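You operate a simulated robot arm through the tools that you are given. There is no shell and no other tool. Be economical: measure what you need, move in short steps, check, and stop when the job is done.

Carry out the task below with a simulated two-armed robot. There is one attempt and no reset: what you move stays moved.

## Task
Pick up the white filter with one hand, pass it to the other hand and put it on the lower shelf of the blue bench. Set down upright: white filter.

The check looks at the end state, three seconds after you hand in, the way a careful person would. Anything else that was tipped, shoved, dropped, spilled or broken makes it a failure.

## Robot
Two 7-joint arms with two-finger grippers on one trunk, on a base that drives. Base frame: it is fixed to the floor where the robot stands at the start and does not move with it; the origin is under the middle of the robot, x ahead of it, y to its left, z up. Units: mm, rad, N and s.
The left shoulder is at the start at [99, 216, 1091], the right one opposite. With the tool pointing down near the work surface each hand reaches from about 340 to 840 mm from the robot's upright axis, wherever it stands, measured 20 degrees to its own side. Places, roughly: lower shelf of the blue bench (80x24 cm) [-2160, -1360, 460]. Payload 3.18 kg a hand.
The TCP of each hand is the grasp point between the finger pads, 30 mm short of the fingertips. In the tool frame z runs along the fingers and y along their closing line. The gripper opens to 144 mm. The gripper's body begins 103 mm behind the TCP.
Orientation is told as [roll, pitch, yaw] about the base's x, y, z axes, in that order, counted from this pose: with the fingers straight down and closing along the base's y, the tool's x points along the base's -x, its y along +y and its z along -z.

## Interface
- The arms move only by the tool arm_command. It takes "left_steps", "right_steps" or both (then of equal length, played together; a hand with none holds still); each is a list of rows, each an object of numbers (a shift or turn left out is 0, a gripper value left out holds the last): "ax", "ay", "az": the turn, a rotation vector about the tool's x, y, z in rad; "dx", "dy", "dz": the shift along the tool's x, y, z in mm; "fingers": the gripper command, from -1 (shut) to 1 (fully open), values between in proportion. In form: [{"ax": .., "ay": .., "az": .., "dx": .., "dy": .., "dz": .., "fingers": ..}, ...]. A call has 1 to 8 rows; each row shifts and turns the commanded pose from where the row before left it, along the tool's axes as they then stand. A row lasts 0.2 s, in which the tool goes at most 50 mm and 0.15 rad; a call with a longer step from one row to the next is refused whole, and so is a gripper value outside its range. A pose out of reach is approached as far as the arm can. The call stops where the force on the tool passes 40 N (or 10 N more than at its start, if that is more) or the arm is blocked; 0.2 s more then pass. The fingers move at their own pace and stop on an object; they squeeze with about 36 N. The grip force told is the motor's: it shows also when the fingers shut on nothing. Time passes only in rows, and 0.2 s behind the last, so rows that do not move let the fingers close. It gives the time, the measured TCP pose, the force on the tool (base axes), the opening and the grip force at its end, in the units of the frame above (readings bear some noise), with the torque about the TCP (base axes, N m) and any sound that the robot's microphone picked up.
- Cameras (640 x 400 px; columns grow to the right, rows downward): "scene" is now at [211.7, 8.7, 1271.2]; the picture's right is [0.12, -0.99, 0.00], its down [-0.59, -0.07, -0.81] and it looks along [0.80, 0.09, -0.59] (base axes); focal length 288 px, centre (320, 200). "left" rides on the left gripper at [76, -16, -143] in its tool frame; the picture's right is [0.21, 0.98, 0.00], its down [-0.84, 0.18, -0.51] and it looks along [-0.50, 0.11, 0.86] (tool axes); focal length 218 px, centre (320, 200). "right" rides on the right gripper at [76, 16, -143] in its tool frame; the picture's right is [-0.21, 0.98, 0.00], its down [-0.84, -0.18, -0.51] and it looks along [-0.50, -0.11, 0.86] (tool axes); focal length 218 px, centre (320, 200). There is no depth. A picture from a camera that has moved, and an enlarged one, comes with that camera's place and axes in the base frame and with its lens. The place of the scene camera against the robot may be out by one fixed shift of up to 12 mm in any direction.
- camera(camera): a new picture of that camera. No time passes.
- move_column(by): slides the trunk up (or, below 0, down) by that many mm; the arms and the scene camera ride with it, the base frame stays. It gives what a move gives, with no picture.
- steer(legs): drives the robot by 1 to 6 legs, each [ahead, left, turn to the left] in mm, mm and rad, along the robot's own axes; the way and the turn of a leg run together, so that a leg with both is an arc; at most 1500 mm and 3.142 rad a leg. The arms and the cameras ride along, it lands a little off, and it stops where it bumps. It gives what a move gives.
- head_to(pan, tilt): turns the head with the scene camera to pan (to the left, within 1.396 rad either way) and tilt (down, from -0.506 to 1.204), counted from straight ahead of the robot. It gives what a move gives.
- inspect(camera, box): a new picture of the part [left, top, right, bottom] of that camera's present view, enlarged. No time passes.
- finish_job(): hands the job in; it is judged then, once.

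Work in short steps. Places have to be worked out from the pictures, the camera data and where the tool is seen: move nearer, look again, correct. Check each grasp and each placing, and mend what went wrong. You have 120 turns and 108 pictures in all, those below and enlarged ones among them. Open the grippers and draw the arms clear of the work before you hand the job in, unless the task says otherwise; then end with one line.

The tools are called by a JSON object that holds its "op" and its "data". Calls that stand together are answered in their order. arm_command: Moves the arms, as the interface text tells. Its arguments: {"type":"object","properties":{"left_steps":{"type":"array","items":{"type":"object","properties":{"ax":{"type":"number"},"ay":{"type":"number"},"az":{"type":"number"},"dx":{"type":"number"},"dy":{"type":"number"},"dz":{"type":"number"},"fingers":{"type":"number"}}}},"right_steps":{"type":"array","items":{"type":"object","properties":{"ax":{"type":"number"},"ay":{"type":"number"},"az":{"type":"number"},"dx":{"type":"number"},"dy":{"type":"number"},"dz":{"type":"number"},"fingers":{"type":"number"}}}}},"required":[]} The other tools are called the same way: move_column (by) slides the trunk up or down; steer (legs) drives the base; head_to (pan, tilt) turns the head that bears the scene camera; camera (camera) takes a picture; inspect (camera, box) takes an enlarged picture of a part of a camera's view; finish_job () hands the job in.

At the start:

```text
time_s: 0.0
left_ee_pos: [508.4, 261.9, 1011.0]
left_orientation: [-0.001, 0.002, -0.001]
left_ft_force: [-0.2, 1.0, -0.4]
left_torque: [-0.01, -0.01, 0.01]
left_gripper_width: 143.9
left_grip_force: 0.1
right_ee_pos: [463.1, -174.9, 1038.8]
right_orientation: [0.0, 0.0, 0.001]
right_ft_force: [0.3, 0.3, -0.6]
right_torque: [-0.01, -0.02, 0.0]
right_gripper_width: 144.0
right_grip_force: 0.0
trunk travel left (down, up): [-175.0, 194.0]
robot x, y, heading: [2.3, -0.3, -0.002]
head pan, tilt: [0.115, 0.635]
```

scene: 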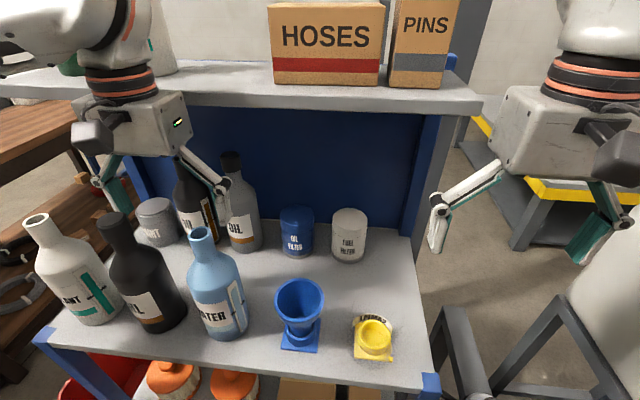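
right: 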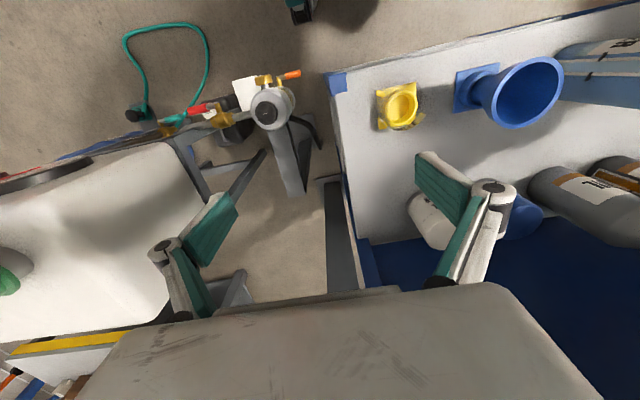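
left: 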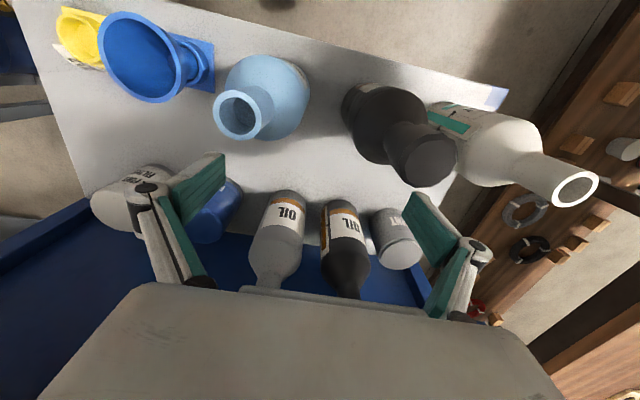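

The white filter stands at the back right of the bench. I'll enlarge the view to locate it.

{"op": "inspect", "data": {"camera": "scene", "box": [240, 180, 480, 380]}}

{"op": "inspect", "data": {"camera": "right", "box": [320, 40, 640, 280]}}

```text
2.00 times, centred on (360, 280) of scene
camera zoom: at [211.7, 8.7, 1271.2], right [0.12, -0.99, 0.0], down [-0.59, -0.07, -0.81], along [0.8, 0.09, -0.59], focal length 576 px, centre (240, 40)
```

zoom: 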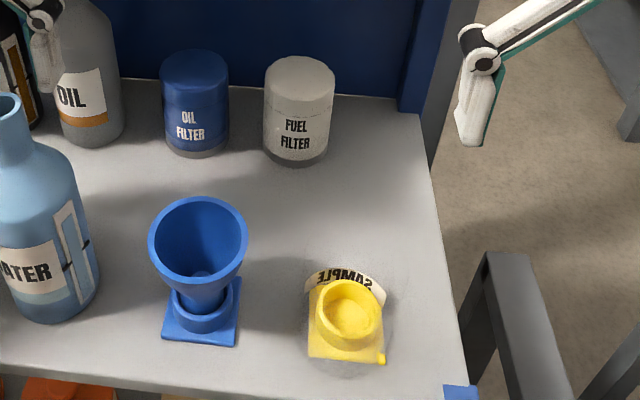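

```text
1.67 times, centred on (480, 160) of right
camera zoom: at [385.5, -159.6, 1179.8], right [0.21, 0.98, 0.0], down [0.84, -0.18, 0.51], along [0.5, -0.11, -0.86], focal length 364 px, centre (53, 267)
```

zoom: 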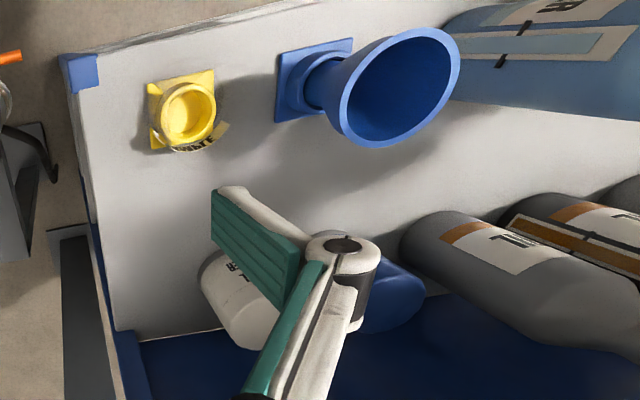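

I judge the filter to be around (665, -2), on a bench top at about z 790. It is under an upper shelf whose front edge is near x 585 and z 1150. I'll lift the left hand clear of the bottles and tilt the right hand forward.

{"op": "arm_command", "data": {"left_steps": [{"dz": -40}, {"dz": -40}, {"dz": -40}, {"dz": -20}, {}], "right_steps": [{"ay": -0.15}, {"ay": -0.15}, {"ay": -0.15}, {"ay": -0.15}, {"ay": -0.15}]}}

{"op": "camera", "data": {"camera": "right"}}

{"op": "camera", "data": {"camera": "scene"}}

```text
time_s: 1.2
left_ee_pos: [507.5, 264.0, 1081.6]
left_orientation: [-0.001, 0.0, 0.003]
left_ft_force: [-0.1, 1.0, -0.5]
left_torque: [-0.04, 0.02, 0.01]
left_gripper_width: 143.7
left_grip_force: 0.1
left hand out of reach, approached as far as the arm can: row 2, 3, 4
right_ee_pos: [477.3, -166.1, 1048.5]
right_orientation: [-0.002, -0.75, 0.001]
right_ft_force: [-0.2, 0.3, -1.0]
right_torque: [-0.02, 0.02, -0.02]
right_gripper_width: 144.2
right_grip_force: 0.2
right hand out of reach, approached as far as the arm can: row 5
trunk travel left (down, up): [-175.0, 194.0]
robot x, y, heading: [-2.4, 0.5, -0.003]
head pan, tilt: [0.115, 0.635]
```

```text
102 pictures are left
camera right: at [322.6, -151.1, 1098.8], right [0.15, 0.98, 0.14], down [0.27, -0.18, 0.95], along [0.95, -0.11, -0.29], focal length 218 px, centre (320, 200)
```

right: 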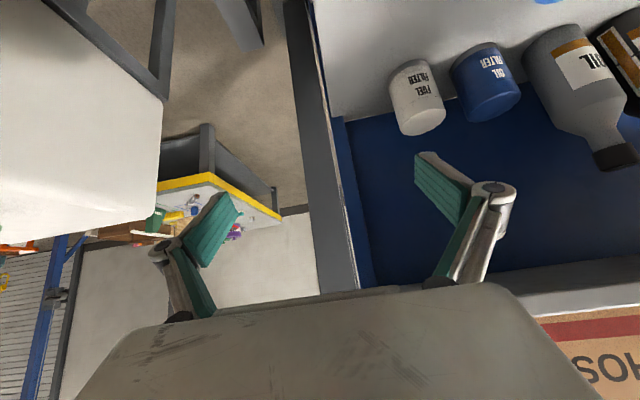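

```text
101 pictures are left
camera scene: at [212.2, 9.6, 1271.0], right [0.12, -0.99, 0.0], down [-0.59, -0.07, -0.81], along [0.8, 0.09, -0.59], focal length 288 px, centre (320, 200)
```

scene: 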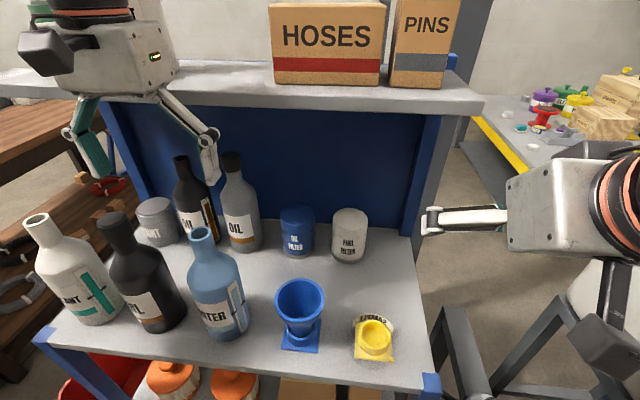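

The right camera and scene camera agree on a filter axis near (656, -2), spanning about z 797–902. I'll yaw the right hand, narrow its fingers, and move to a pre-grasp about 130 mm short of the filter.

{"op": "arm_command", "data": {"right_steps": [{"dz": 30, "fingers": 0.45}, {"ax": -0.089, "az": -0.095}, {"ax": -0.089, "az": -0.095}, {"ax": -0.089, "az": -0.095}, {"dx": -12, "dy": 25, "dz": 30}, {"dx": -12, "dy": 25, "dz": 30}, {"dx": -12, "dy": 25, "dz": 30}, {}]}}

{"op": "camera", "data": {"camera": "right"}}

{"op": "camera", "data": {"camera": "scene"}}

```text
time_s: 3.0
left_ee_pos: [505.2, 263.4, 1082.6]
left_orientation: [0.0, -0.001, -0.001]
left_ft_force: [-0.3, -0.5, 0.8]
left_torque: [0.01, 0.0, 0.0]
left_gripper_width: 144.0
left_grip_force: 0.1
right_ee_pos: [553.5, -63.3, 985.9]
right_orientation: [0.002, -0.751, 0.39]
right_ft_force: [0.5, -1.0, 0.2]
right_torque: [0.03, -0.01, 0.04]
right_gripper_width: 104.4
right_grip_force: 0.1
right hand out of reach, approached as far as the arm can: row 3
trunk travel left (down, up): [-175.0, 194.0]
robot x, y, heading: [2.5, 0.1, -0.0]
head pan, tilt: [0.115, 0.635]
```

```text
100 pictures are left
camera right: at [404.1, -107.5, 1036.5], right [-0.23, 0.96, 0.14], down [0.32, -0.07, 0.95], along [0.92, 0.26, -0.29], focal length 218 px, centre (320, 200)
```

right: 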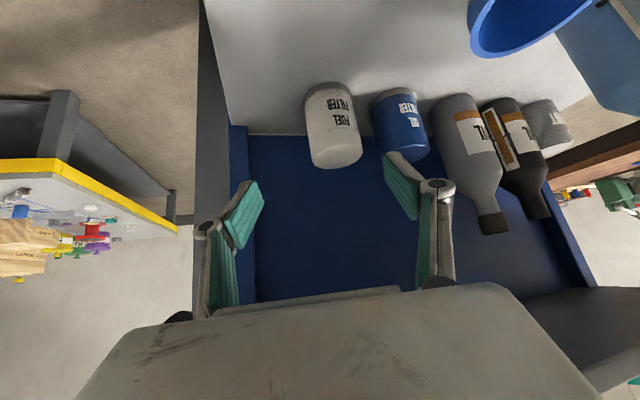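

```text
99 pictures are left
camera scene: at [211.2, 7.8, 1271.4], right [0.12, -0.99, 0.0], down [-0.59, -0.07, -0.81], along [0.8, 0.09, -0.59], focal length 288 px, centre (320, 200)
```

scene: 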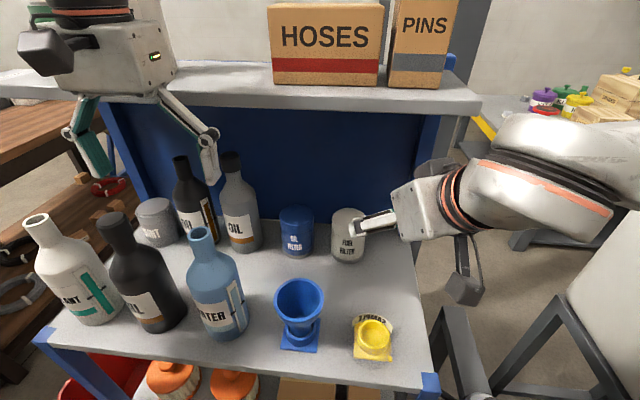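

The filter axis reading holds at about (656, -1), with its centre at z 847. I'll move halfway in along the tool axis and check again.

{"op": "arm_command", "data": {"right_steps": [{"dx": -6, "dy": 9, "dz": 40}, {"dx": -6, "dy": 8, "dz": 40}, {}]}}

{"op": "camera", "data": {"camera": "right"}}

{"op": "inspect", "data": {"camera": "scene", "box": [240, 160, 480, 310]}}

```text
time_s: 3.8
left_ee_pos: [506.6, 263.0, 1082.7]
left_orientation: [0.0, -0.001, 0.0]
left_ft_force: [-0.4, 0.6, 0.6]
left_torque: [0.02, 0.05, 0.03]
left_gripper_width: 144.0
left_grip_force: 0.1
right_ee_pos: [604.4, -23.5, 935.0]
right_orientation: [0.002, -0.751, 0.389]
right_ft_force: [0.0, -0.7, 0.0]
right_torque: [0.01, 0.0, 0.01]
right_gripper_width: 104.3
right_grip_force: 0.1
trunk travel left (down, up): [-175.0, 194.0]
robot x, y, heading: [-0.5, 0.2, 0.001]
head pan, tilt: [0.115, 0.635]
```

```text
98 pictures are left
camera right: at [454.8, -67.1, 984.9], right [-0.23, 0.96, 0.14], down [0.32, -0.06, 0.95], along [0.92, 0.26, -0.29], focal length 218 px, centre (320, 200)
```

right: 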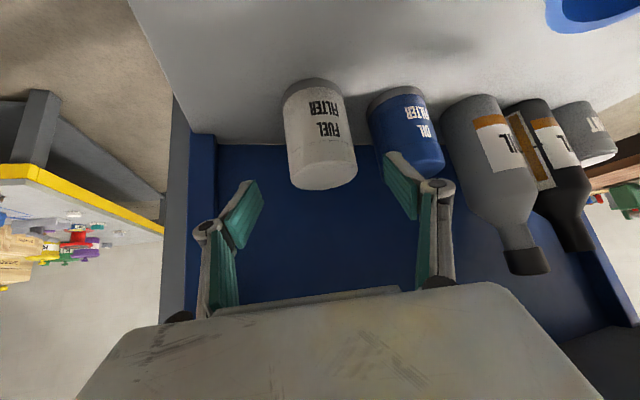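

```text
2.67 times, centred on (360, 235) of scene
camera zoom: at [211.3, 8.4, 1271.4], right [0.12, -0.99, 0.0], down [-0.59, -0.07, -0.81], along [0.8, 0.09, -0.59], focal length 769 px, centre (213, 107)
```

zoom: 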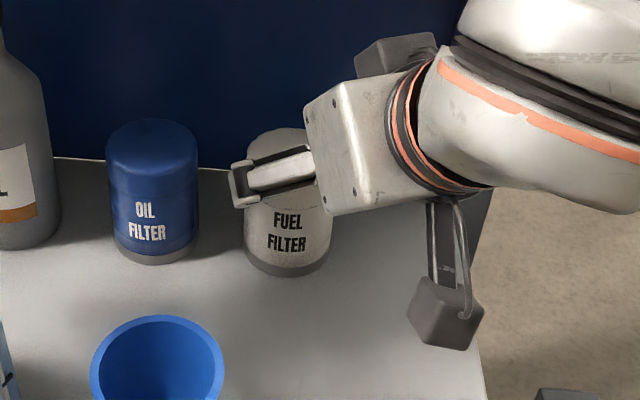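

The hand is centred on the filter to within about 1 mm sideways, with roughly 80 mm to go. I'll advance along the tool axis and check before closing.

{"op": "arm_command", "data": {"right_steps": [{"dz": 28}, {"dz": 28}, {"dz": 26}, {}]}}

{"op": "camera", "data": {"camera": "right"}}

{"op": "inspect", "data": {"camera": "scene", "box": [240, 160, 480, 310]}}

```text
time_s: 4.8
left_ee_pos: [506.4, 263.7, 1083.4]
left_orientation: [0.0, -0.001, 0.0]
left_ft_force: [-0.7, 0.2, 0.9]
left_torque: [0.01, 0.02, 0.01]
left_gripper_width: 143.9
left_grip_force: 0.1
right_ee_pos: [656.8, 0.3, 876.0]
right_orientation: [0.002, -0.75, 0.388]
right_ft_force: [0.4, -0.1, 0.2]
right_torque: [0.02, -0.02, 0.0]
right_gripper_width: 104.3
right_grip_force: 0.1
trunk travel left (down, up): [-175.0, 194.0]
robot x, y, heading: [3.5, -1.7, 0.0]
head pan, tilt: [0.115, 0.635]
```

```text
96 pictures are left
camera right: at [508.1, -44.8, 926.7], right [-0.23, 0.96, 0.14], down [0.32, -0.06, 0.95], along [0.92, 0.26, -0.29], focal length 218 px, centre (320, 200)
```

right: 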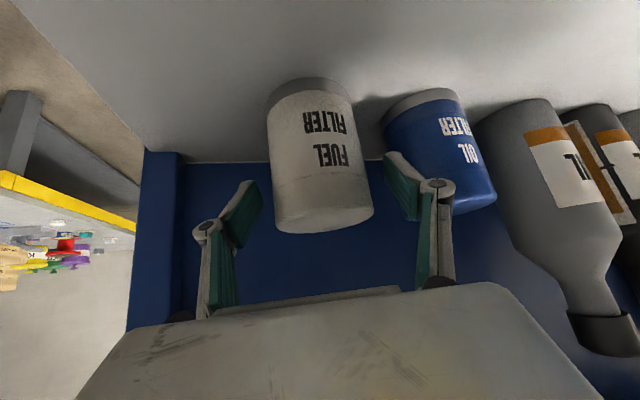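

```text
2.67 times, centred on (360, 235) of scene
camera zoom: at [211.2, 8.6, 1271.4], right [0.12, -0.99, 0.0], down [-0.59, -0.07, -0.81], along [0.8, 0.09, -0.59], focal length 769 px, centre (213, 107)
```

zoom: 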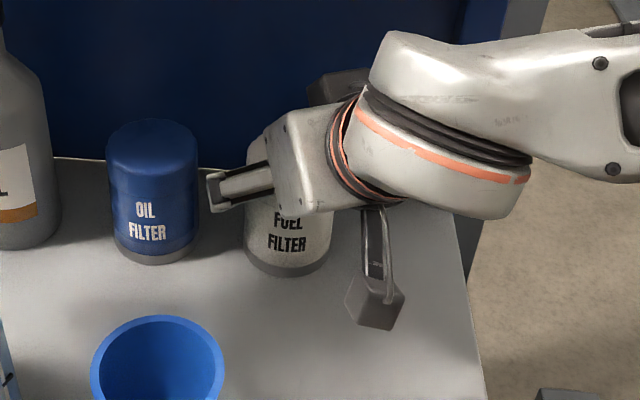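

The TCP projects right onto the filter's axis, about 15–20 mm below its top, so I'll close on it.

{"op": "arm_command", "data": {"right_steps": [{"fingers": -1}, {}, {}, {}]}}

{"op": "camera", "data": {"camera": "right"}}

```text
time_s: 5.8
left_ee_pos: [507.2, 264.2, 1082.0]
left_orientation: [0.002, 0.0, 0.001]
left_ft_force: [-0.7, -0.7, 0.4]
left_torque: [-0.05, 0.04, -0.04]
left_gripper_width: 144.0
left_grip_force: 0.1
right_ee_pos: [657.4, 0.8, 876.5]
right_orientation: [0.002, -0.751, 0.39]
right_ft_force: [0.2, 2.2, 0.0]
right_torque: [0.17, -0.11, 0.03]
right_gripper_width: 70.1
right_grip_force: 36.3
trunk travel left (down, up): [-175.0, 194.0]
robot x, y, heading: [-2.4, -2.3, -0.001]
head pan, tilt: [0.115, 0.635]
```

```text
94 pictures are left
camera right: at [508.1, -44.5, 926.6], right [-0.23, 0.96, 0.14], down [0.32, -0.06, 0.95], along [0.92, 0.26, -0.29], focal length 218 px, centre (320, 200)
```

right: 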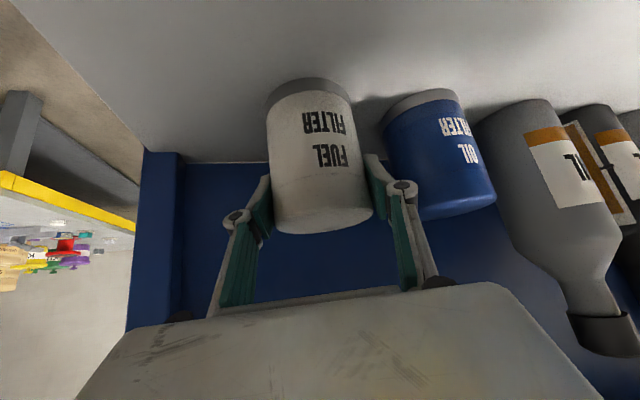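

The grip is firm at a width of 70 mm and 36 N. I'll lift 50 mm, then retract along the tool axis.

{"op": "arm_command", "data": {"right_steps": [{"dx": -12, "dz": -13}, {"dx": -22, "dz": -24}, {"dz": -30}, {"dz": -40}, {"dz": -40}, {"dz": -40}, {}]}}

{"op": "camera", "data": {"camera": "right"}}

{"op": "camera", "data": {"camera": "scene"}}

```text
time_s: 7.4
left_ee_pos: [506.4, 263.5, 1080.3]
left_orientation: [0.001, -0.001, 0.002]
left_ft_force: [0.1, 0.2, 0.0]
left_torque: [-0.02, 0.03, 0.01]
left_gripper_width: 144.0
left_grip_force: 0.1
right_ee_pos: [565.2, -40.3, 1038.1]
right_orientation: [0.001, -0.748, 0.389]
right_ft_force: [-0.2, 1.1, -3.9]
right_torque: [0.0, 0.0, 0.0]
right_gripper_width: 70.1
right_grip_force: 36.1
trunk travel left (down, up): [-175.0, 194.0]
robot x, y, heading: [2.3, 1.8, 0.002]
head pan, tilt: [0.115, 0.635]
```

```text
93 pictures are left
camera right: at [415.8, -83.1, 1088.1], right [-0.23, 0.96, 0.14], down [0.32, -0.06, 0.94], along [0.92, 0.26, -0.29], focal length 218 px, centre (320, 200)
```

right: 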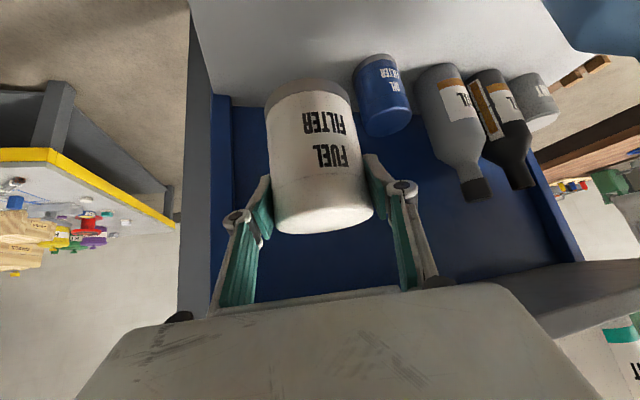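

```text
92 pictures are left
camera scene: at [212.8, 8.9, 1270.8], right [0.12, -0.99, 0.0], down [-0.59, -0.07, -0.8], along [0.8, 0.09, -0.59], focal length 288 px, centre (320, 200)
```

scene: 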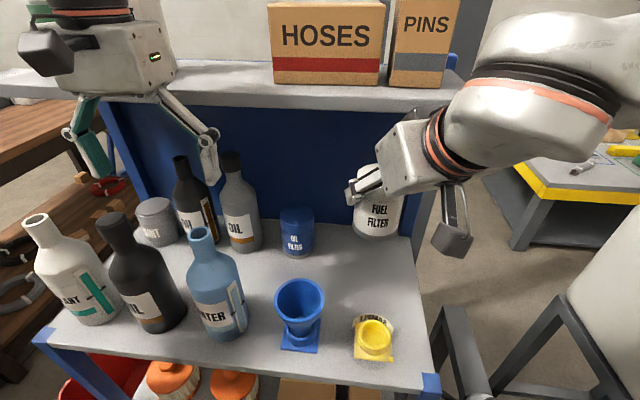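

The filter is up and held. I'll pull the right hand back 60 mm so it clears the upper shelf, then raise the trunk so the left fingers clear the bottle tops.

{"op": "arm_command", "data": {"right_steps": [{"dx": 20, "dy": 12, "dz": -19}, {"dx": 20, "dy": 12, "dz": -19}, {}]}}

{"op": "move_column", "data": {"by": 100}}

{"op": "camera", "data": {"camera": "left"}}

{"op": "camera", "data": {"camera": "scene"}}

```text
time_s: 8.2
left_ee_pos: [508.0, 262.6, 1081.1]
left_orientation: [0.0, 0.001, 0.0]
left_ft_force: [-0.2, 0.0, -0.3]
left_torque: [-0.03, 0.02, 0.0]
left_gripper_width: 144.1
left_grip_force: 0.1
right_ee_pos: [501.7, -39.7, 1038.7]
right_orientation: [0.002, -0.749, 0.388]
right_ft_force: [-0.5, 0.3, -4.1]
right_torque: [-0.03, -0.01, -0.02]
right_gripper_width: 70.1
right_grip_force: 36.4
trunk travel left (down, up): [-175.0, 194.0]
robot x, y, heading: [-2.1, -0.2, -0.003]
head pan, tilt: [0.115, 0.635]
```

```text
time_s: 9.5
left_ee_pos: [508.2, 261.6, 1178.3]
left_orientation: [0.0, 0.0, 0.003]
left_ft_force: [0.5, 0.1, -0.5]
left_torque: [-0.02, 0.0, 0.04]
left_gripper_width: 143.9
left_grip_force: 0.0
right_ee_pos: [502.6, -39.9, 1136.2]
right_orientation: [0.002, -0.747, 0.388]
right_ft_force: [-0.6, 0.0, -3.3]
right_torque: [-0.01, 0.03, -0.03]
right_gripper_width: 70.0
right_grip_force: 36.4
trunk travel left (down, up): [-275.0, 94.0]
robot x, y, heading: [-0.8, 2.6, -0.0]
head pan, tilt: [0.115, 0.635]
```

```text
91 pictures are left
camera left: at [431.1, 246.5, 1319.2], right [-0.21, 0.98, 0.0], down [0.84, 0.18, 0.51], along [0.5, 0.11, -0.86], focal length 218 px, centre (320, 200)
```

left: 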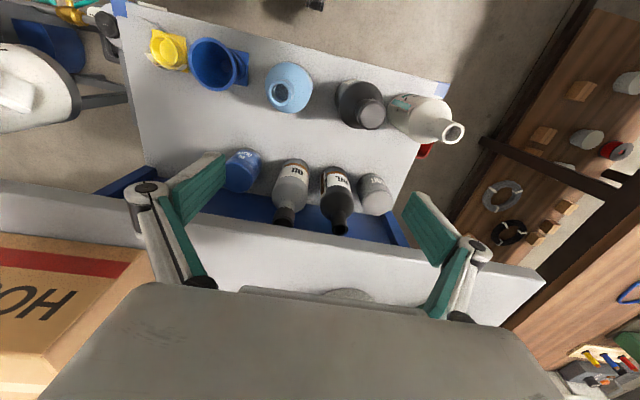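

```text
90 pictures are left
camera scene: at [145.3, 8.7, 1375.7], right [0.12, -0.99, 0.0], down [-0.59, -0.07, -0.81], along [0.8, 0.09, -0.59], focal length 288 px, centre (320, 200)
```

scene: 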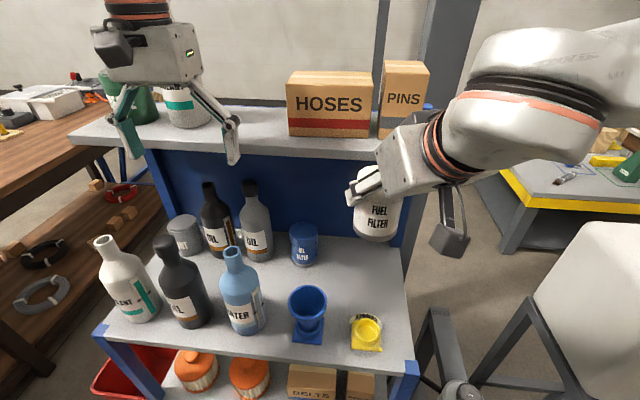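

Clear. Before driving I'll look left and right.

{"op": "head_to", "data": {"pan": -1.39, "tilt": 0.6}}

{"op": "camera", "data": {"camera": "scene"}}

{"op": "head_to", "data": {"pan": 1.39, "tilt": 0.6}}

{"op": "camera", "data": {"camera": "scene"}}

```text
time_s: 11.1
left_ee_pos: [506.6, 262.2, 1179.5]
left_orientation: [-0.001, -0.002, 0.001]
left_ft_force: [-0.5, -0.3, -0.4]
left_torque: [0.01, 0.02, 0.0]
left_gripper_width: 144.2
left_grip_force: 0.1
right_ee_pos: [503.7, -38.8, 1137.1]
right_orientation: [0.002, -0.75, 0.389]
right_ft_force: [0.0, 0.8, -4.0]
right_torque: [0.01, 0.02, -0.02]
right_gripper_width: 70.3
right_grip_force: 35.8
trunk travel left (down, up): [-275.0, 94.0]
robot x, y, heading: [-0.5, -0.5, -0.003]
head pan, tilt: [-1.389, 0.6]
```

```text
89 pictures are left
camera scene: at [74.0, -88.3, 1378.9], right [-0.98, -0.18, 0.0], down [-0.1, 0.56, -0.83], along [0.15, -0.81, -0.56], focal length 288 px, centre (320, 200)
```

scene: 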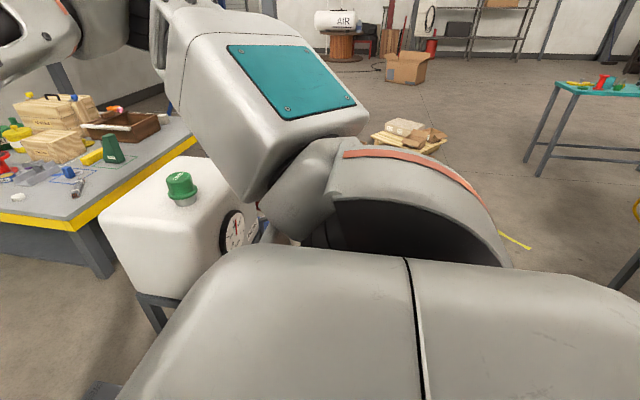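

```text
time_s: 13.6
left_ee_pos: [507.2, 262.4, 1179.6]
left_orientation: [0.0, 0.0, 0.0]
left_ft_force: [-0.5, -0.1, 0.5]
left_torque: [0.02, 0.01, 0.01]
left_gripper_width: 144.2
left_grip_force: 0.0
right_ee_pos: [501.9, -38.5, 1136.6]
right_orientation: [0.003, -0.749, 0.389]
right_ft_force: [0.6, 0.1, -4.5]
right_torque: [-0.03, 0.03, -0.02]
right_gripper_width: 70.0
right_grip_force: 35.6
trunk travel left (down, up): [-275.0, 94.0]
robot x, y, heading: [-1.6, 2.1, -0.001]
head pan, tilt: [1.389, 0.6]
```

```text
88 pictures are left
camera scene: at [74.0, 85.5, 1378.9], right [0.98, -0.18, 0.0], down [-0.1, -0.56, -0.83], along [0.15, 0.81, -0.56], focal length 288 px, centre (320, 200)
```

scene: 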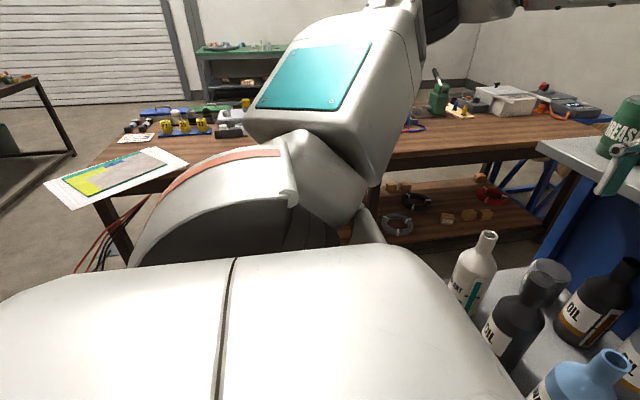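

There's a white tank at the front right and a wooden bench on the left. I'll back off 500 mm, turn right 90° and look toward the blue bench.

{"op": "steer", "data": {"legs": [[-500, 0, 0], [0, 0, -1.57]]}}

{"op": "head_to", "data": {"pan": -1.1, "tilt": 0.3}}

{"op": "camera", "data": {"camera": "scene"}}

```text
time_s: 20.4
left_ee_pos: [-251.3, -508.0, 1178.5]
left_orientation: [-0.001, 0.0, -1.561]
left_ft_force: [0.6, -0.6, -0.7]
left_torque: [0.0, -0.01, 0.0]
left_gripper_width: 144.0
left_grip_force: 0.1
right_ee_pos: [-553.1, -506.4, 1137.5]
right_orientation: [0.001, -0.75, -1.171]
right_ft_force: [0.3, -0.1, -3.0]
right_torque: [-0.04, -0.03, -0.06]
right_gripper_width: 70.1
right_grip_force: 35.7
trunk travel left (down, up): [-275.0, 94.0]
robot x, y, heading: [-518.3, -3.6, -1.56]
head pan, tilt: [1.389, 0.6]
```

```text
time_s: 22.7
left_ee_pos: [-250.4, -507.8, 1179.9]
left_orientation: [0.0, -0.001, -1.561]
left_ft_force: [-1.0, -0.7, 0.0]
left_torque: [0.02, 0.02, -0.01]
left_gripper_width: 144.0
left_grip_force: 0.0
right_ee_pos: [-553.3, -505.3, 1137.3]
right_orientation: [0.003, -0.748, -1.172]
right_ft_force: [0.7, 0.8, -3.2]
right_torque: [0.0, -0.03, 0.02]
right_gripper_width: 70.3
right_grip_force: 36.2
trunk travel left (down, up): [-275.0, 94.0]
robot x, y, heading: [-516.3, -3.3, -1.562]
head pan, tilt: [-1.1, 0.3]
```

```text
87 pictures are left
camera scene: at [-593.6, -98.6, 1406.4], right [-0.46, 0.89, 0.0], down [0.26, 0.14, -0.96], along [-0.85, -0.44, -0.3], focal length 288 px, centre (320, 200)
```

scene: 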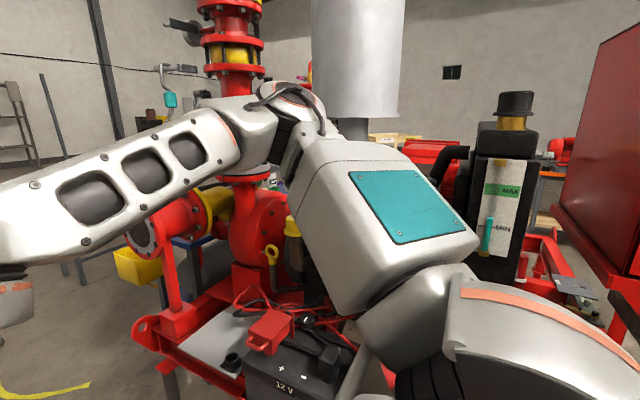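

A pump skid stands behind where I started. I'll look at the floor ahead and to the right to find a route.

{"op": "head_to", "data": {"pan": -0.6, "tilt": 0.45}}

{"op": "camera", "data": {"camera": "scene"}}

{"op": "head_to", "data": {"pan": 0.1, "tilt": 0.45}}

{"op": "camera", "data": {"camera": "scene"}}

```text
time_s: 23.6
left_ee_pos: [-250.9, -508.0, 1179.9]
left_orientation: [0.001, 0.0, -1.561]
left_ft_force: [0.2, -0.3, -0.2]
left_torque: [-0.01, 0.01, -0.01]
left_gripper_width: 144.2
left_grip_force: 0.2
right_ee_pos: [-553.2, -505.5, 1136.4]
right_orientation: [0.003, -0.749, -1.171]
right_ft_force: [-0.6, 0.9, -3.2]
right_torque: [0.0, 0.01, -0.01]
right_gripper_width: 70.3
right_grip_force: 36.2
trunk travel left (down, up): [-275.0, 94.0]
robot x, y, heading: [-518.1, -4.7, -1.562]
head pan, tilt: [-0.6, 0.45]
```

```text
86 pictures are left
camera scene: at [-562.1, -131.6, 1392.5], right [-0.83, 0.56, 0.0], down [0.24, 0.36, -0.9], along [-0.5, -0.75, -0.44], focal length 288 px, centre (320, 200)
```

scene: 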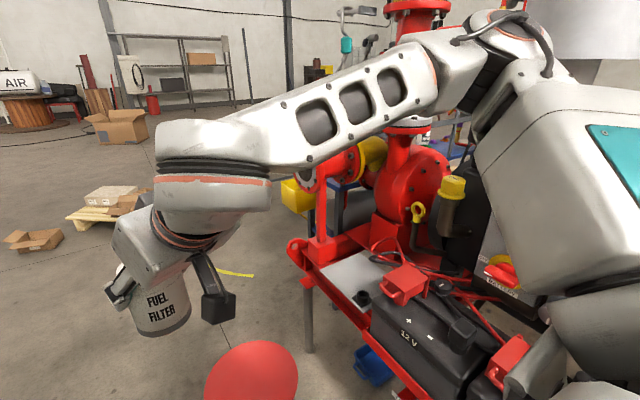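

```text
time_s: 24.7
left_ee_pos: [-251.0, -507.7, 1179.4]
left_orientation: [-0.001, 0.0, -1.561]
left_ft_force: [0.3, 0.6, -0.4]
left_torque: [-0.01, -0.01, 0.01]
left_gripper_width: 144.2
left_grip_force: 0.1
right_ee_pos: [-552.3, -506.1, 1137.8]
right_orientation: [0.001, -0.749, -1.171]
right_ft_force: [-0.5, -0.3, -4.2]
right_torque: [0.02, -0.03, 0.07]
right_gripper_width: 69.7
right_grip_force: 36.5
trunk travel left (down, up): [-275.0, 94.0]
robot x, y, heading: [-520.7, -3.7, -1.561]
head pan, tilt: [0.099, 0.45]
```

```text
85 pictures are left
camera scene: at [-500.9, -146.7, 1392.5], right [-0.99, -0.11, 0.0], down [-0.05, 0.43, -0.9], along [0.1, -0.89, -0.44], focal length 288 px, centre (320, 200)
```

scene: 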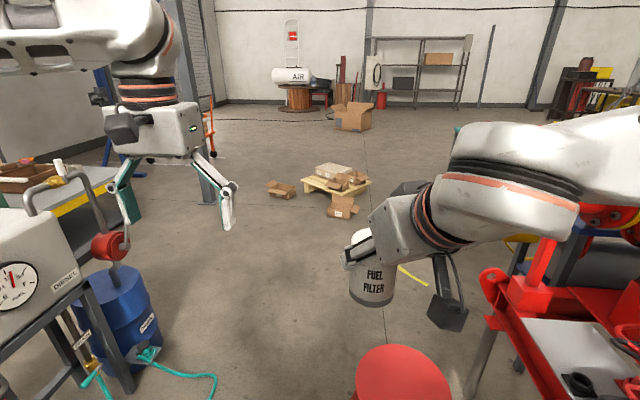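

A red stool is near the front right and the drum and diesel tank are on the left, with a gap between them. I'll strafe left 400 mm to line up with it and look down.

{"op": "steer", "data": {"legs": [[0, 380, 0]]}}

{"op": "head_to", "data": {"pan": 0, "tilt": 0.9}}

{"op": "camera", "data": {"camera": "scene"}}

```text
time_s: 28.6
left_ee_pos: [126.8, -505.9, 1178.9]
left_orientation: [0.0, 0.0, -1.563]
left_ft_force: [0.4, -0.1, 0.0]
left_torque: [-0.01, 0.02, 0.02]
left_gripper_width: 144.2
left_grip_force: 0.0
right_ee_pos: [-175.7, -502.6, 1135.9]
right_orientation: [0.001, -0.748, -1.175]
right_ft_force: [-0.4, 0.4, -3.6]
right_torque: [0.03, 0.01, 0.03]
right_gripper_width: 70.0
right_grip_force: 36.6
trunk travel left (down, up): [-275.0, 94.0]
robot x, y, heading: [-142.5, 0.3, -1.562]
head pan, tilt: [0.099, 0.45]
```

```text
time_s: 29.5
left_ee_pos: [126.7, -504.6, 1178.6]
left_orientation: [-0.001, -0.002, -1.565]
left_ft_force: [-0.3, -0.2, -0.1]
left_torque: [-0.02, 0.02, 0.0]
left_gripper_width: 144.0
left_grip_force: 0.0
right_ee_pos: [-176.4, -502.4, 1137.0]
right_orientation: [0.002, -0.748, -1.174]
right_ft_force: [0.5, 0.1, -4.4]
right_torque: [0.0, 0.05, -0.02]
right_gripper_width: 70.5
right_grip_force: 35.8
trunk travel left (down, up): [-275.0, 94.0]
robot x, y, heading: [-142.5, -0.7, -1.564]
head pan, tilt: [0.0, 0.901]
```

```text
84 pictures are left
camera scene: at [-131.8, -127.6, 1354.2], right [-1.0, -0.01, 0.0], down [-0.01, 0.78, -0.62], along [0.0, -0.62, -0.78], focal length 288 px, centre (320, 200)
```

scene: 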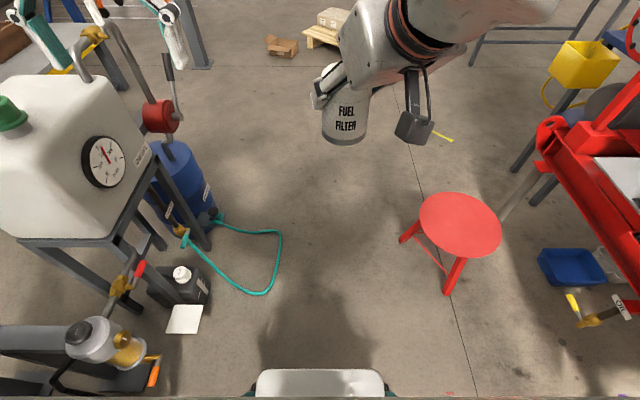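

The floor corridor between the hose (x≈67) and the stool leg (x≈-590) is centred near x≈-260. I'll shift right 115 mm and drive ahead.

{"op": "steer", "data": {"legs": [[0, -115, 0], [1500, 0, 0]]}}

{"op": "head_to", "data": {"pan": -1.2, "tilt": 0.45}}

{"op": "camera", "data": {"camera": "scene"}}

{"op": "head_to", "data": {"pan": -0.5, "tilt": 0.6}}

{"op": "camera", "data": {"camera": "scene"}}

```text
time_s: 38.0
left_ee_pos: [-16.4, -1976.8, 1179.4]
left_orientation: [0.0, 0.0, -1.593]
left_ft_force: [-0.4, 0.3, 0.0]
left_torque: [0.01, 0.01, 0.01]
left_gripper_width: 143.9
left_grip_force: 0.0
right_ee_pos: [-317.8, -1965.4, 1135.9]
right_orientation: [0.001, -0.749, -1.204]
right_ft_force: [0.0, 0.3, -4.9]
right_torque: [0.01, 0.04, 0.0]
right_gripper_width: 69.9
right_grip_force: 35.9
trunk travel left (down, up): [-275.0, 94.0]
robot x, y, heading: [-263.5, -1465.7, -1.591]
head pan, tilt: [0.0, 0.901]
```

```text
time_s: 39.4
left_ee_pos: [-15.4, -1976.9, 1181.1]
left_orientation: [0.0, 0.0, -1.593]
left_ft_force: [-0.8, 0.1, 0.8]
left_torque: [0.01, 0.0, 0.02]
left_gripper_width: 143.9
left_grip_force: 0.1
right_ee_pos: [-317.1, -1965.9, 1136.5]
right_orientation: [0.001, -0.749, -1.203]
right_ft_force: [0.1, 0.0, -4.1]
right_torque: [0.02, -0.01, 0.0]
right_gripper_width: 70.3
right_grip_force: 36.1
trunk travel left (down, up): [-275.0, 94.0]
robot x, y, heading: [-271.0, -1463.2, -1.597]
head pan, tilt: [-1.201, 0.45]
```

```text
83 pictures are left
camera scene: at [-347.0, -1548.1, 1392.5], right [-0.34, 0.94, 0.0], down [0.41, 0.15, -0.9], along [-0.85, -0.31, -0.44], focal length 288 px, centre (320, 200)
```

scene: 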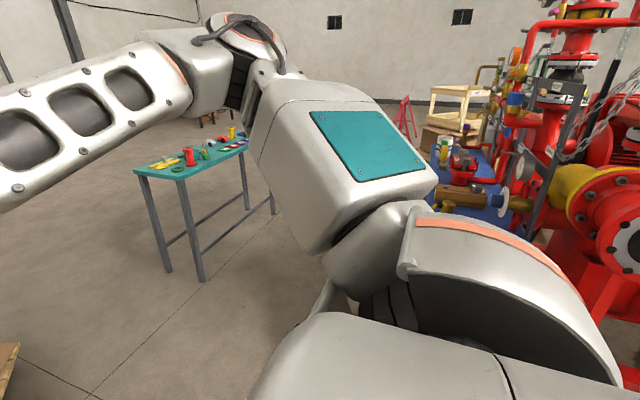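

```text
time_s: 40.5
left_ee_pos: [-15.5, -1977.0, 1179.5]
left_orientation: [-0.001, 0.0, -1.594]
left_ft_force: [-0.2, 0.0, -0.3]
left_torque: [-0.05, 0.0, 0.02]
left_gripper_width: 144.1
left_grip_force: 0.0
right_ee_pos: [-318.2, -1964.9, 1136.3]
right_orientation: [0.002, -0.75, -1.203]
right_ft_force: [1.1, -0.4, -2.9]
right_torque: [0.04, -0.01, 0.01]
right_gripper_width: 70.0
right_grip_force: 35.5
trunk travel left (down, up): [-275.0, 94.0]
robot x, y, heading: [-265.0, -1463.3, -1.592]
head pan, tilt: [-0.499, 0.6]
```

```text
82 pictures are left
camera scene: at [-304.7, -1593.3, 1378.9], right [-0.87, 0.5, 0.0], down [0.28, 0.49, -0.83], along [-0.41, -0.71, -0.56], focal length 288 px, centre (320, 200)
```

scene: 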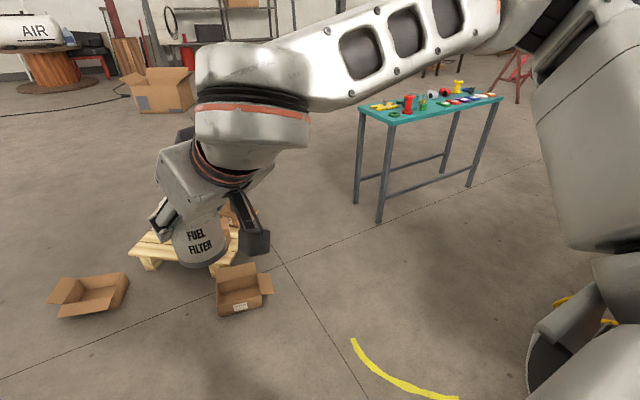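

The blue bench is ahead to the right, past the pump skid. I'll turn to face -x and look.

{"op": "steer", "data": {"legs": [[0, 0, -1.55]]}}

{"op": "head_to", "data": {"pan": 0, "tilt": 0.4}}

{"op": "camera", "data": {"camera": "scene"}}

```text
time_s: 44.6
left_ee_pos: [-768.8, -1734.3, 1179.2]
left_orientation: [0.001, -0.001, -3.126]
left_ft_force: [-0.8, -0.8, -0.8]
left_torque: [-0.03, -0.02, 0.02]
left_gripper_width: 143.8
left_grip_force: 0.1
right_ee_pos: [-769.3, -1431.7, 1136.9]
right_orientation: [0.0, -0.75, -2.737]
right_ft_force: [0.6, -0.1, -2.9]
right_torque: [0.0, -0.02, -0.03]
right_gripper_width: 70.2
right_grip_force: 36.1
trunk travel left (down, up): [-275.0, 94.0]
robot x, y, heading: [-268.8, -1466.6, -3.129]
head pan, tilt: [-0.499, 0.6]
```

```text
time_s: 45.5
left_ee_pos: [-769.0, -1734.1, 1179.1]
left_orientation: [0.001, 0.0, -3.126]
left_ft_force: [-0.1, -0.6, 0.4]
left_torque: [-0.02, -0.01, 0.01]
left_gripper_width: 143.9
left_grip_force: 0.1
right_ee_pos: [-768.5, -1432.0, 1136.9]
right_orientation: [0.002, -0.749, -2.738]
right_ft_force: [1.1, -0.4, -4.0]
right_torque: [0.0, -0.05, 0.01]
right_gripper_width: 70.1
right_grip_force: 35.4
trunk travel left (down, up): [-275.0, 94.0]
robot x, y, heading: [-267.8, -1466.2, -3.127]
head pan, tilt: [0.0, 0.4]
```

```text
81 pictures are left
camera scene: at [-403.1, -1467.6, 1397.1], right [-0.01, 1.0, 0.0], down [0.39, 0.01, -0.92], along [-0.92, -0.01, -0.39], focal length 288 px, centre (320, 200)
```

scene: 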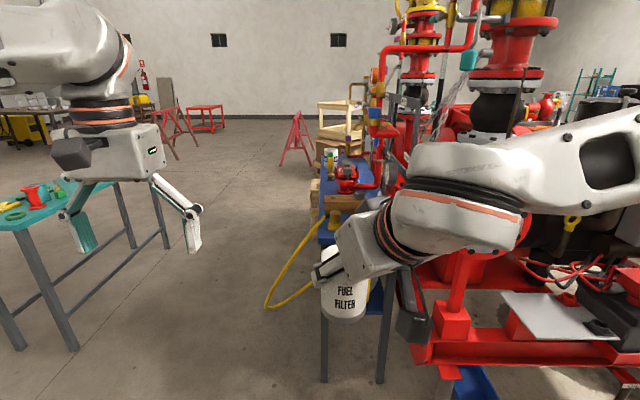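

The blue bench runs lengthwise along x and is accessible from the -y side, with open floor here. I'll hand the filter over first. The right hand lowers and yaws slightly while the left hand starts tilting toward a 30°-down approach.

{"op": "arm_command", "data": {"right_steps": [{"dx": 23, "dz": 25}, {"dx": 23, "dz": 25}, {"dx": 23, "dz": 25}, {"dx": 23, "dz": 25}, {"ax": -0.068, "az": -0.073}, {"ax": -0.068, "az": -0.073}, {}], "left_steps": [{"dz": 45}, {"dz": 45}, {"dz": 45, "ay": -0.15}, {"ay": -0.15}, {"ay": -0.15}, {"ay": -0.15}, {"ay": -0.15}]}}

{"op": "camera", "data": {"camera": "scene"}}

```text
time_s: 47.1
left_ee_pos: [-768.7, -1735.4, 1044.1]
left_orientation: [-0.002, -0.752, -3.124]
left_ft_force: [0.1, 0.0, -0.6]
left_torque: [0.05, -0.03, 0.02]
left_gripper_width: 144.1
left_grip_force: 0.3
right_ee_pos: [-767.5, -1433.5, 1000.0]
right_orientation: [0.0, -0.748, -2.539]
right_ft_force: [-0.3, -0.1, -2.8]
right_torque: [0.01, -0.01, 0.0]
right_gripper_width: 70.2
right_grip_force: 35.6
trunk travel left (down, up): [-275.0, 94.0]
robot x, y, heading: [-267.2, -1466.0, -3.128]
head pan, tilt: [0.0, 0.4]
```

```text
80 pictures are left
camera scene: at [-402.9, -1468.5, 1397.2], right [-0.01, 1.0, 0.0], down [0.39, 0.01, -0.92], along [-0.92, -0.01, -0.39], focal length 288 px, centre (320, 200)
```

scene: 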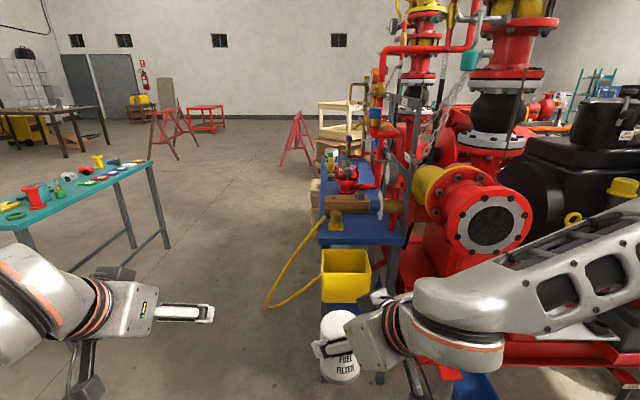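

Both poses are as planned. I'll finish the left tilt and yaw it to the right.

{"op": "arm_command", "data": {"left_steps": [{"ay": -0.15, "fingers": 0.5}, {"ay": -0.15}, {"ax": 0.121, "az": 0.07}, {"ax": 0.121, "az": 0.07}, {"ax": 0.121, "az": 0.07}, {"ax": 0.121, "az": 0.07}, {"ax": 0.121, "az": 0.07}, {"ax": 0.121, "az": 0.07}]}}

{"op": "arm_command", "data": {"left_steps": [{"ax": 0.121, "az": 0.07}, {}]}}

{"op": "camera", "data": {"camera": "left"}}

```text
time_s: 48.9
left_ee_pos: [-813.1, -1728.8, 1043.8]
left_orientation: [0.002, -1.051, 2.317]
left_ft_force: [0.5, 0.2, -0.9]
left_torque: [-0.02, -0.03, 0.02]
left_gripper_width: 108.0
left_grip_force: 0.0
left hand out of reach, approached as far as the arm can: row 1, 2
right_ee_pos: [-771.0, -1432.7, 1000.1]
right_orientation: [0.003, -0.749, -2.539]
right_ft_force: [-0.2, -0.8, -3.5]
right_torque: [0.02, -0.04, 0.02]
right_gripper_width: 70.3
right_grip_force: 35.7
trunk travel left (down, up): [-275.0, 94.0]
robot x, y, heading: [-262.6, -1463.8, -3.126]
head pan, tilt: [0.0, 0.4]
```

```text
time_s: 49.5
left_ee_pos: [-812.1, -1727.6, 1044.3]
left_orientation: [0.008, -1.049, 2.173]
left_ft_force: [0.1, 0.1, 0.0]
left_torque: [0.0, 0.0, 0.01]
left_gripper_width: 108.0
left_grip_force: 0.1
right_ee_pos: [-768.3, -1432.5, 1000.0]
right_orientation: [-0.001, -0.75, -2.54]
right_ft_force: [0.9, -0.1, -3.4]
right_torque: [-0.02, -0.02, 0.01]
right_gripper_width: 70.3
right_grip_force: 35.8
trunk travel left (down, up): [-275.0, 94.0]
robot x, y, heading: [-268.4, -1468.8, -3.127]
head pan, tilt: [0.0, 0.4]
```

```text
79 pictures are left
camera left: at [-707.4, -1851.7, 1046.7], right [-0.74, -0.64, -0.18], down [-0.13, -0.12, 0.98], along [-0.65, 0.76, 0.0], focal length 218 px, centre (320, 200)
```

left: 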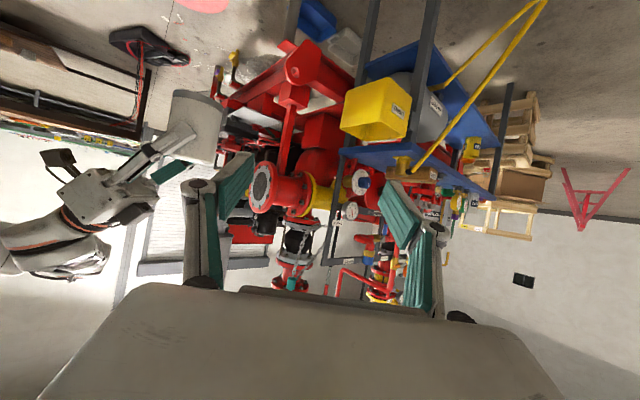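

The filter shows up exactly where predicted in the left view. I'll bring the left hand to a pre-grasp 140 mm short along its approach axis.

{"op": "arm_command", "data": {"left_steps": [{"dx": -7, "dy": -40.5, "dz": 18.3}, {"dx": -7, "dy": -40.5, "dz": 18.3}, {"dx": -7, "dy": -40.5, "dz": 18.3}, {"dx": -7, "dy": -40.5, "dz": 18.3}, {"dx": -7, "dy": -40.5, "dz": 18.3}, {}]}}

{"op": "camera", "data": {"camera": "left"}}

{"op": "head_to", "data": {"pan": 0.05, "tilt": 0.75}}

{"op": "camera", "data": {"camera": "scene"}}

```text
time_s: 50.9
left_ee_pos: [-713.3, -1529.4, 1027.0]
left_orientation: [0.006, -1.051, 2.173]
left_ft_force: [0.6, 0.1, 0.6]
left_torque: [0.02, 0.0, 0.0]
left_gripper_width: 108.1
left_grip_force: 0.0
left hand out of reach, approached as far as the arm can: row 5
right_ee_pos: [-767.9, -1433.9, 999.8]
right_orientation: [0.003, -0.748, -2.537]
right_ft_force: [0.3, 0.2, -4.1]
right_torque: [0.03, 0.01, -0.01]
right_gripper_width: 70.1
right_grip_force: 36.0
trunk travel left (down, up): [-275.0, 94.0]
robot x, y, heading: [-264.5, -1466.4, -3.132]
head pan, tilt: [0.0, 0.4]
```

```text
78 pictures are left
camera left: at [-608.6, -1652.3, 1030.2], right [-0.74, -0.64, -0.18], down [-0.13, -0.12, 0.98], along [-0.65, 0.76, 0.0], focal length 218 px, centre (320, 200)
```

left: 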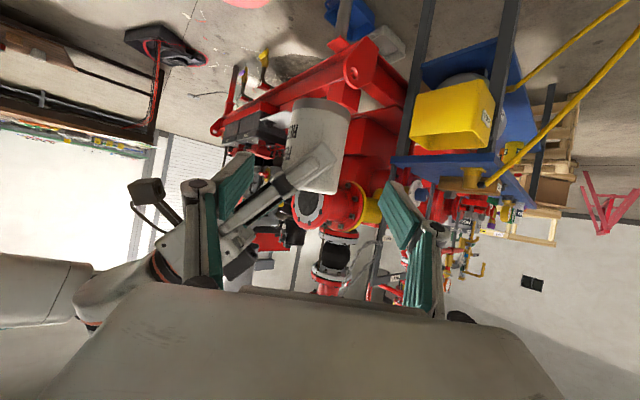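

```text
time_s: 51.8
left_ee_pos: [-714.6, -1528.8, 1026.2]
left_orientation: [0.002, -1.048, 2.173]
left_ft_force: [-1.0, -0.4, -0.5]
left_torque: [0.01, 0.02, 0.03]
left_gripper_width: 108.3
left_grip_force: 0.0
right_ee_pos: [-770.0, -1432.9, 998.9]
right_orientation: [0.001, -0.748, -2.54]
right_ft_force: [0.8, 0.1, -3.8]
right_torque: [-0.01, -0.02, 0.03]
right_gripper_width: 70.1
right_grip_force: 35.7
trunk travel left (down, up): [-275.0, 94.0]
robot x, y, heading: [-265.7, -1465.4, -3.129]
head pan, tilt: [0.051, 0.75]
```

```text
77 pictures are left
camera scene: at [-393.1, -1471.8, 1366.1], right [-0.06, 1.0, 0.0], down [0.68, 0.04, -0.73], along [-0.73, -0.05, -0.68], focal length 288 px, centre (320, 200)
```

scene: 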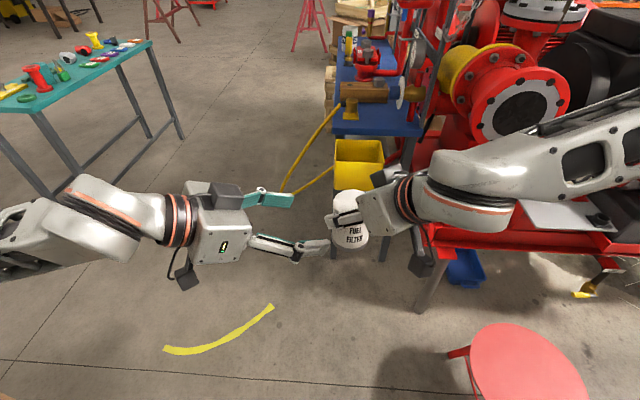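

The left hand is at its near-reach limit, but the remaining motion heads outward. I'll zoom in on the filter to refine its axis relative to the left hand.

{"op": "inspect", "data": {"camera": "left", "box": [220, 70, 420, 230]}}

```text
2.50 times, centred on (320, 150) of left
camera zoom: at [-609.1, -1652.0, 1030.1], right [-0.74, -0.64, -0.18], down [-0.14, -0.12, 0.98], along [-0.65, 0.76, 0.0], focal length 546 px, centre (320, 325)
```

zoom: 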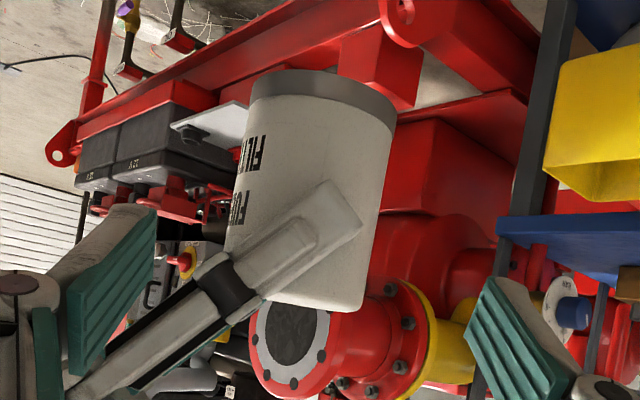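

The filter axis is about 5 mm beyond the right TCP, at roughly (-773, -1436), with its bottom at z≈919. I'll advance the left hand halfway and check.

{"op": "arm_command", "data": {"left_steps": [{"dx": 3, "dy": -2, "dz": 35}, {"dx": 3, "dy": -2, "dz": 35}, {}]}}

{"op": "camera", "data": {"camera": "left"}}

{"op": "inspect", "data": {"camera": "scene", "box": [160, 130, 440, 305]}}

```text
time_s: 52.6
left_ee_pos: [-746.9, -1482.8, 987.0]
left_orientation: [0.005, -1.049, 2.174]
left_ft_force: [0.8, 0.4, -0.1]
left_torque: [-0.01, 0.01, -0.01]
left_gripper_width: 107.9
left_grip_force: 0.0
right_ee_pos: [-769.3, -1432.8, 1001.2]
right_orientation: [0.002, -0.747, -2.538]
right_ft_force: [0.3, 0.0, -4.1]
right_torque: [0.01, 0.01, 0.0]
right_gripper_width: 70.1
right_grip_force: 36.1
trunk travel left (down, up): [-275.0, 94.0]
robot x, y, heading: [-264.6, -1467.0, -3.13]
head pan, tilt: [0.051, 0.75]
```

```text
75 pictures are left
camera left: at [-641.0, -1605.5, 989.9], right [-0.74, -0.64, -0.18], down [-0.13, -0.12, 0.98], along [-0.65, 0.76, 0.0], focal length 218 px, centre (320, 200)
```

left: 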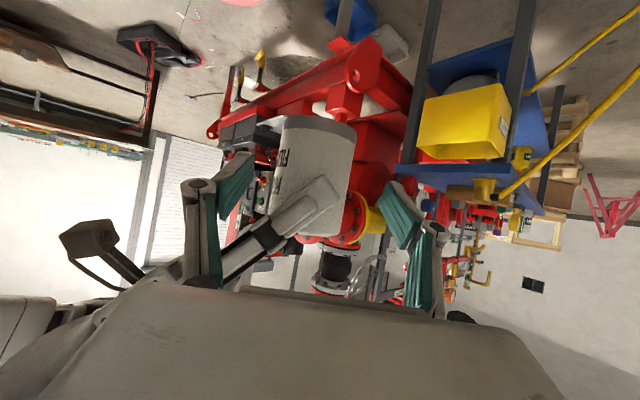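

```text
2.29 times, centred on (300, 218) of scene
camera zoom: at [-392.9, -1472.0, 1366.1], right [-0.06, 1.0, 0.0], down [0.68, 0.04, -0.73], along [-0.73, -0.05, -0.68], focal length 659 px, centre (366, 160)
```

zoom: 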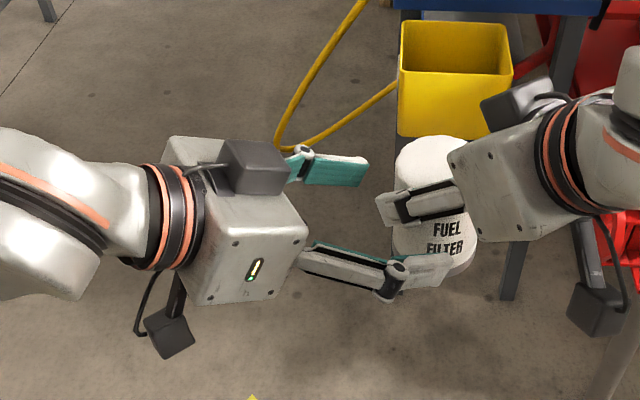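

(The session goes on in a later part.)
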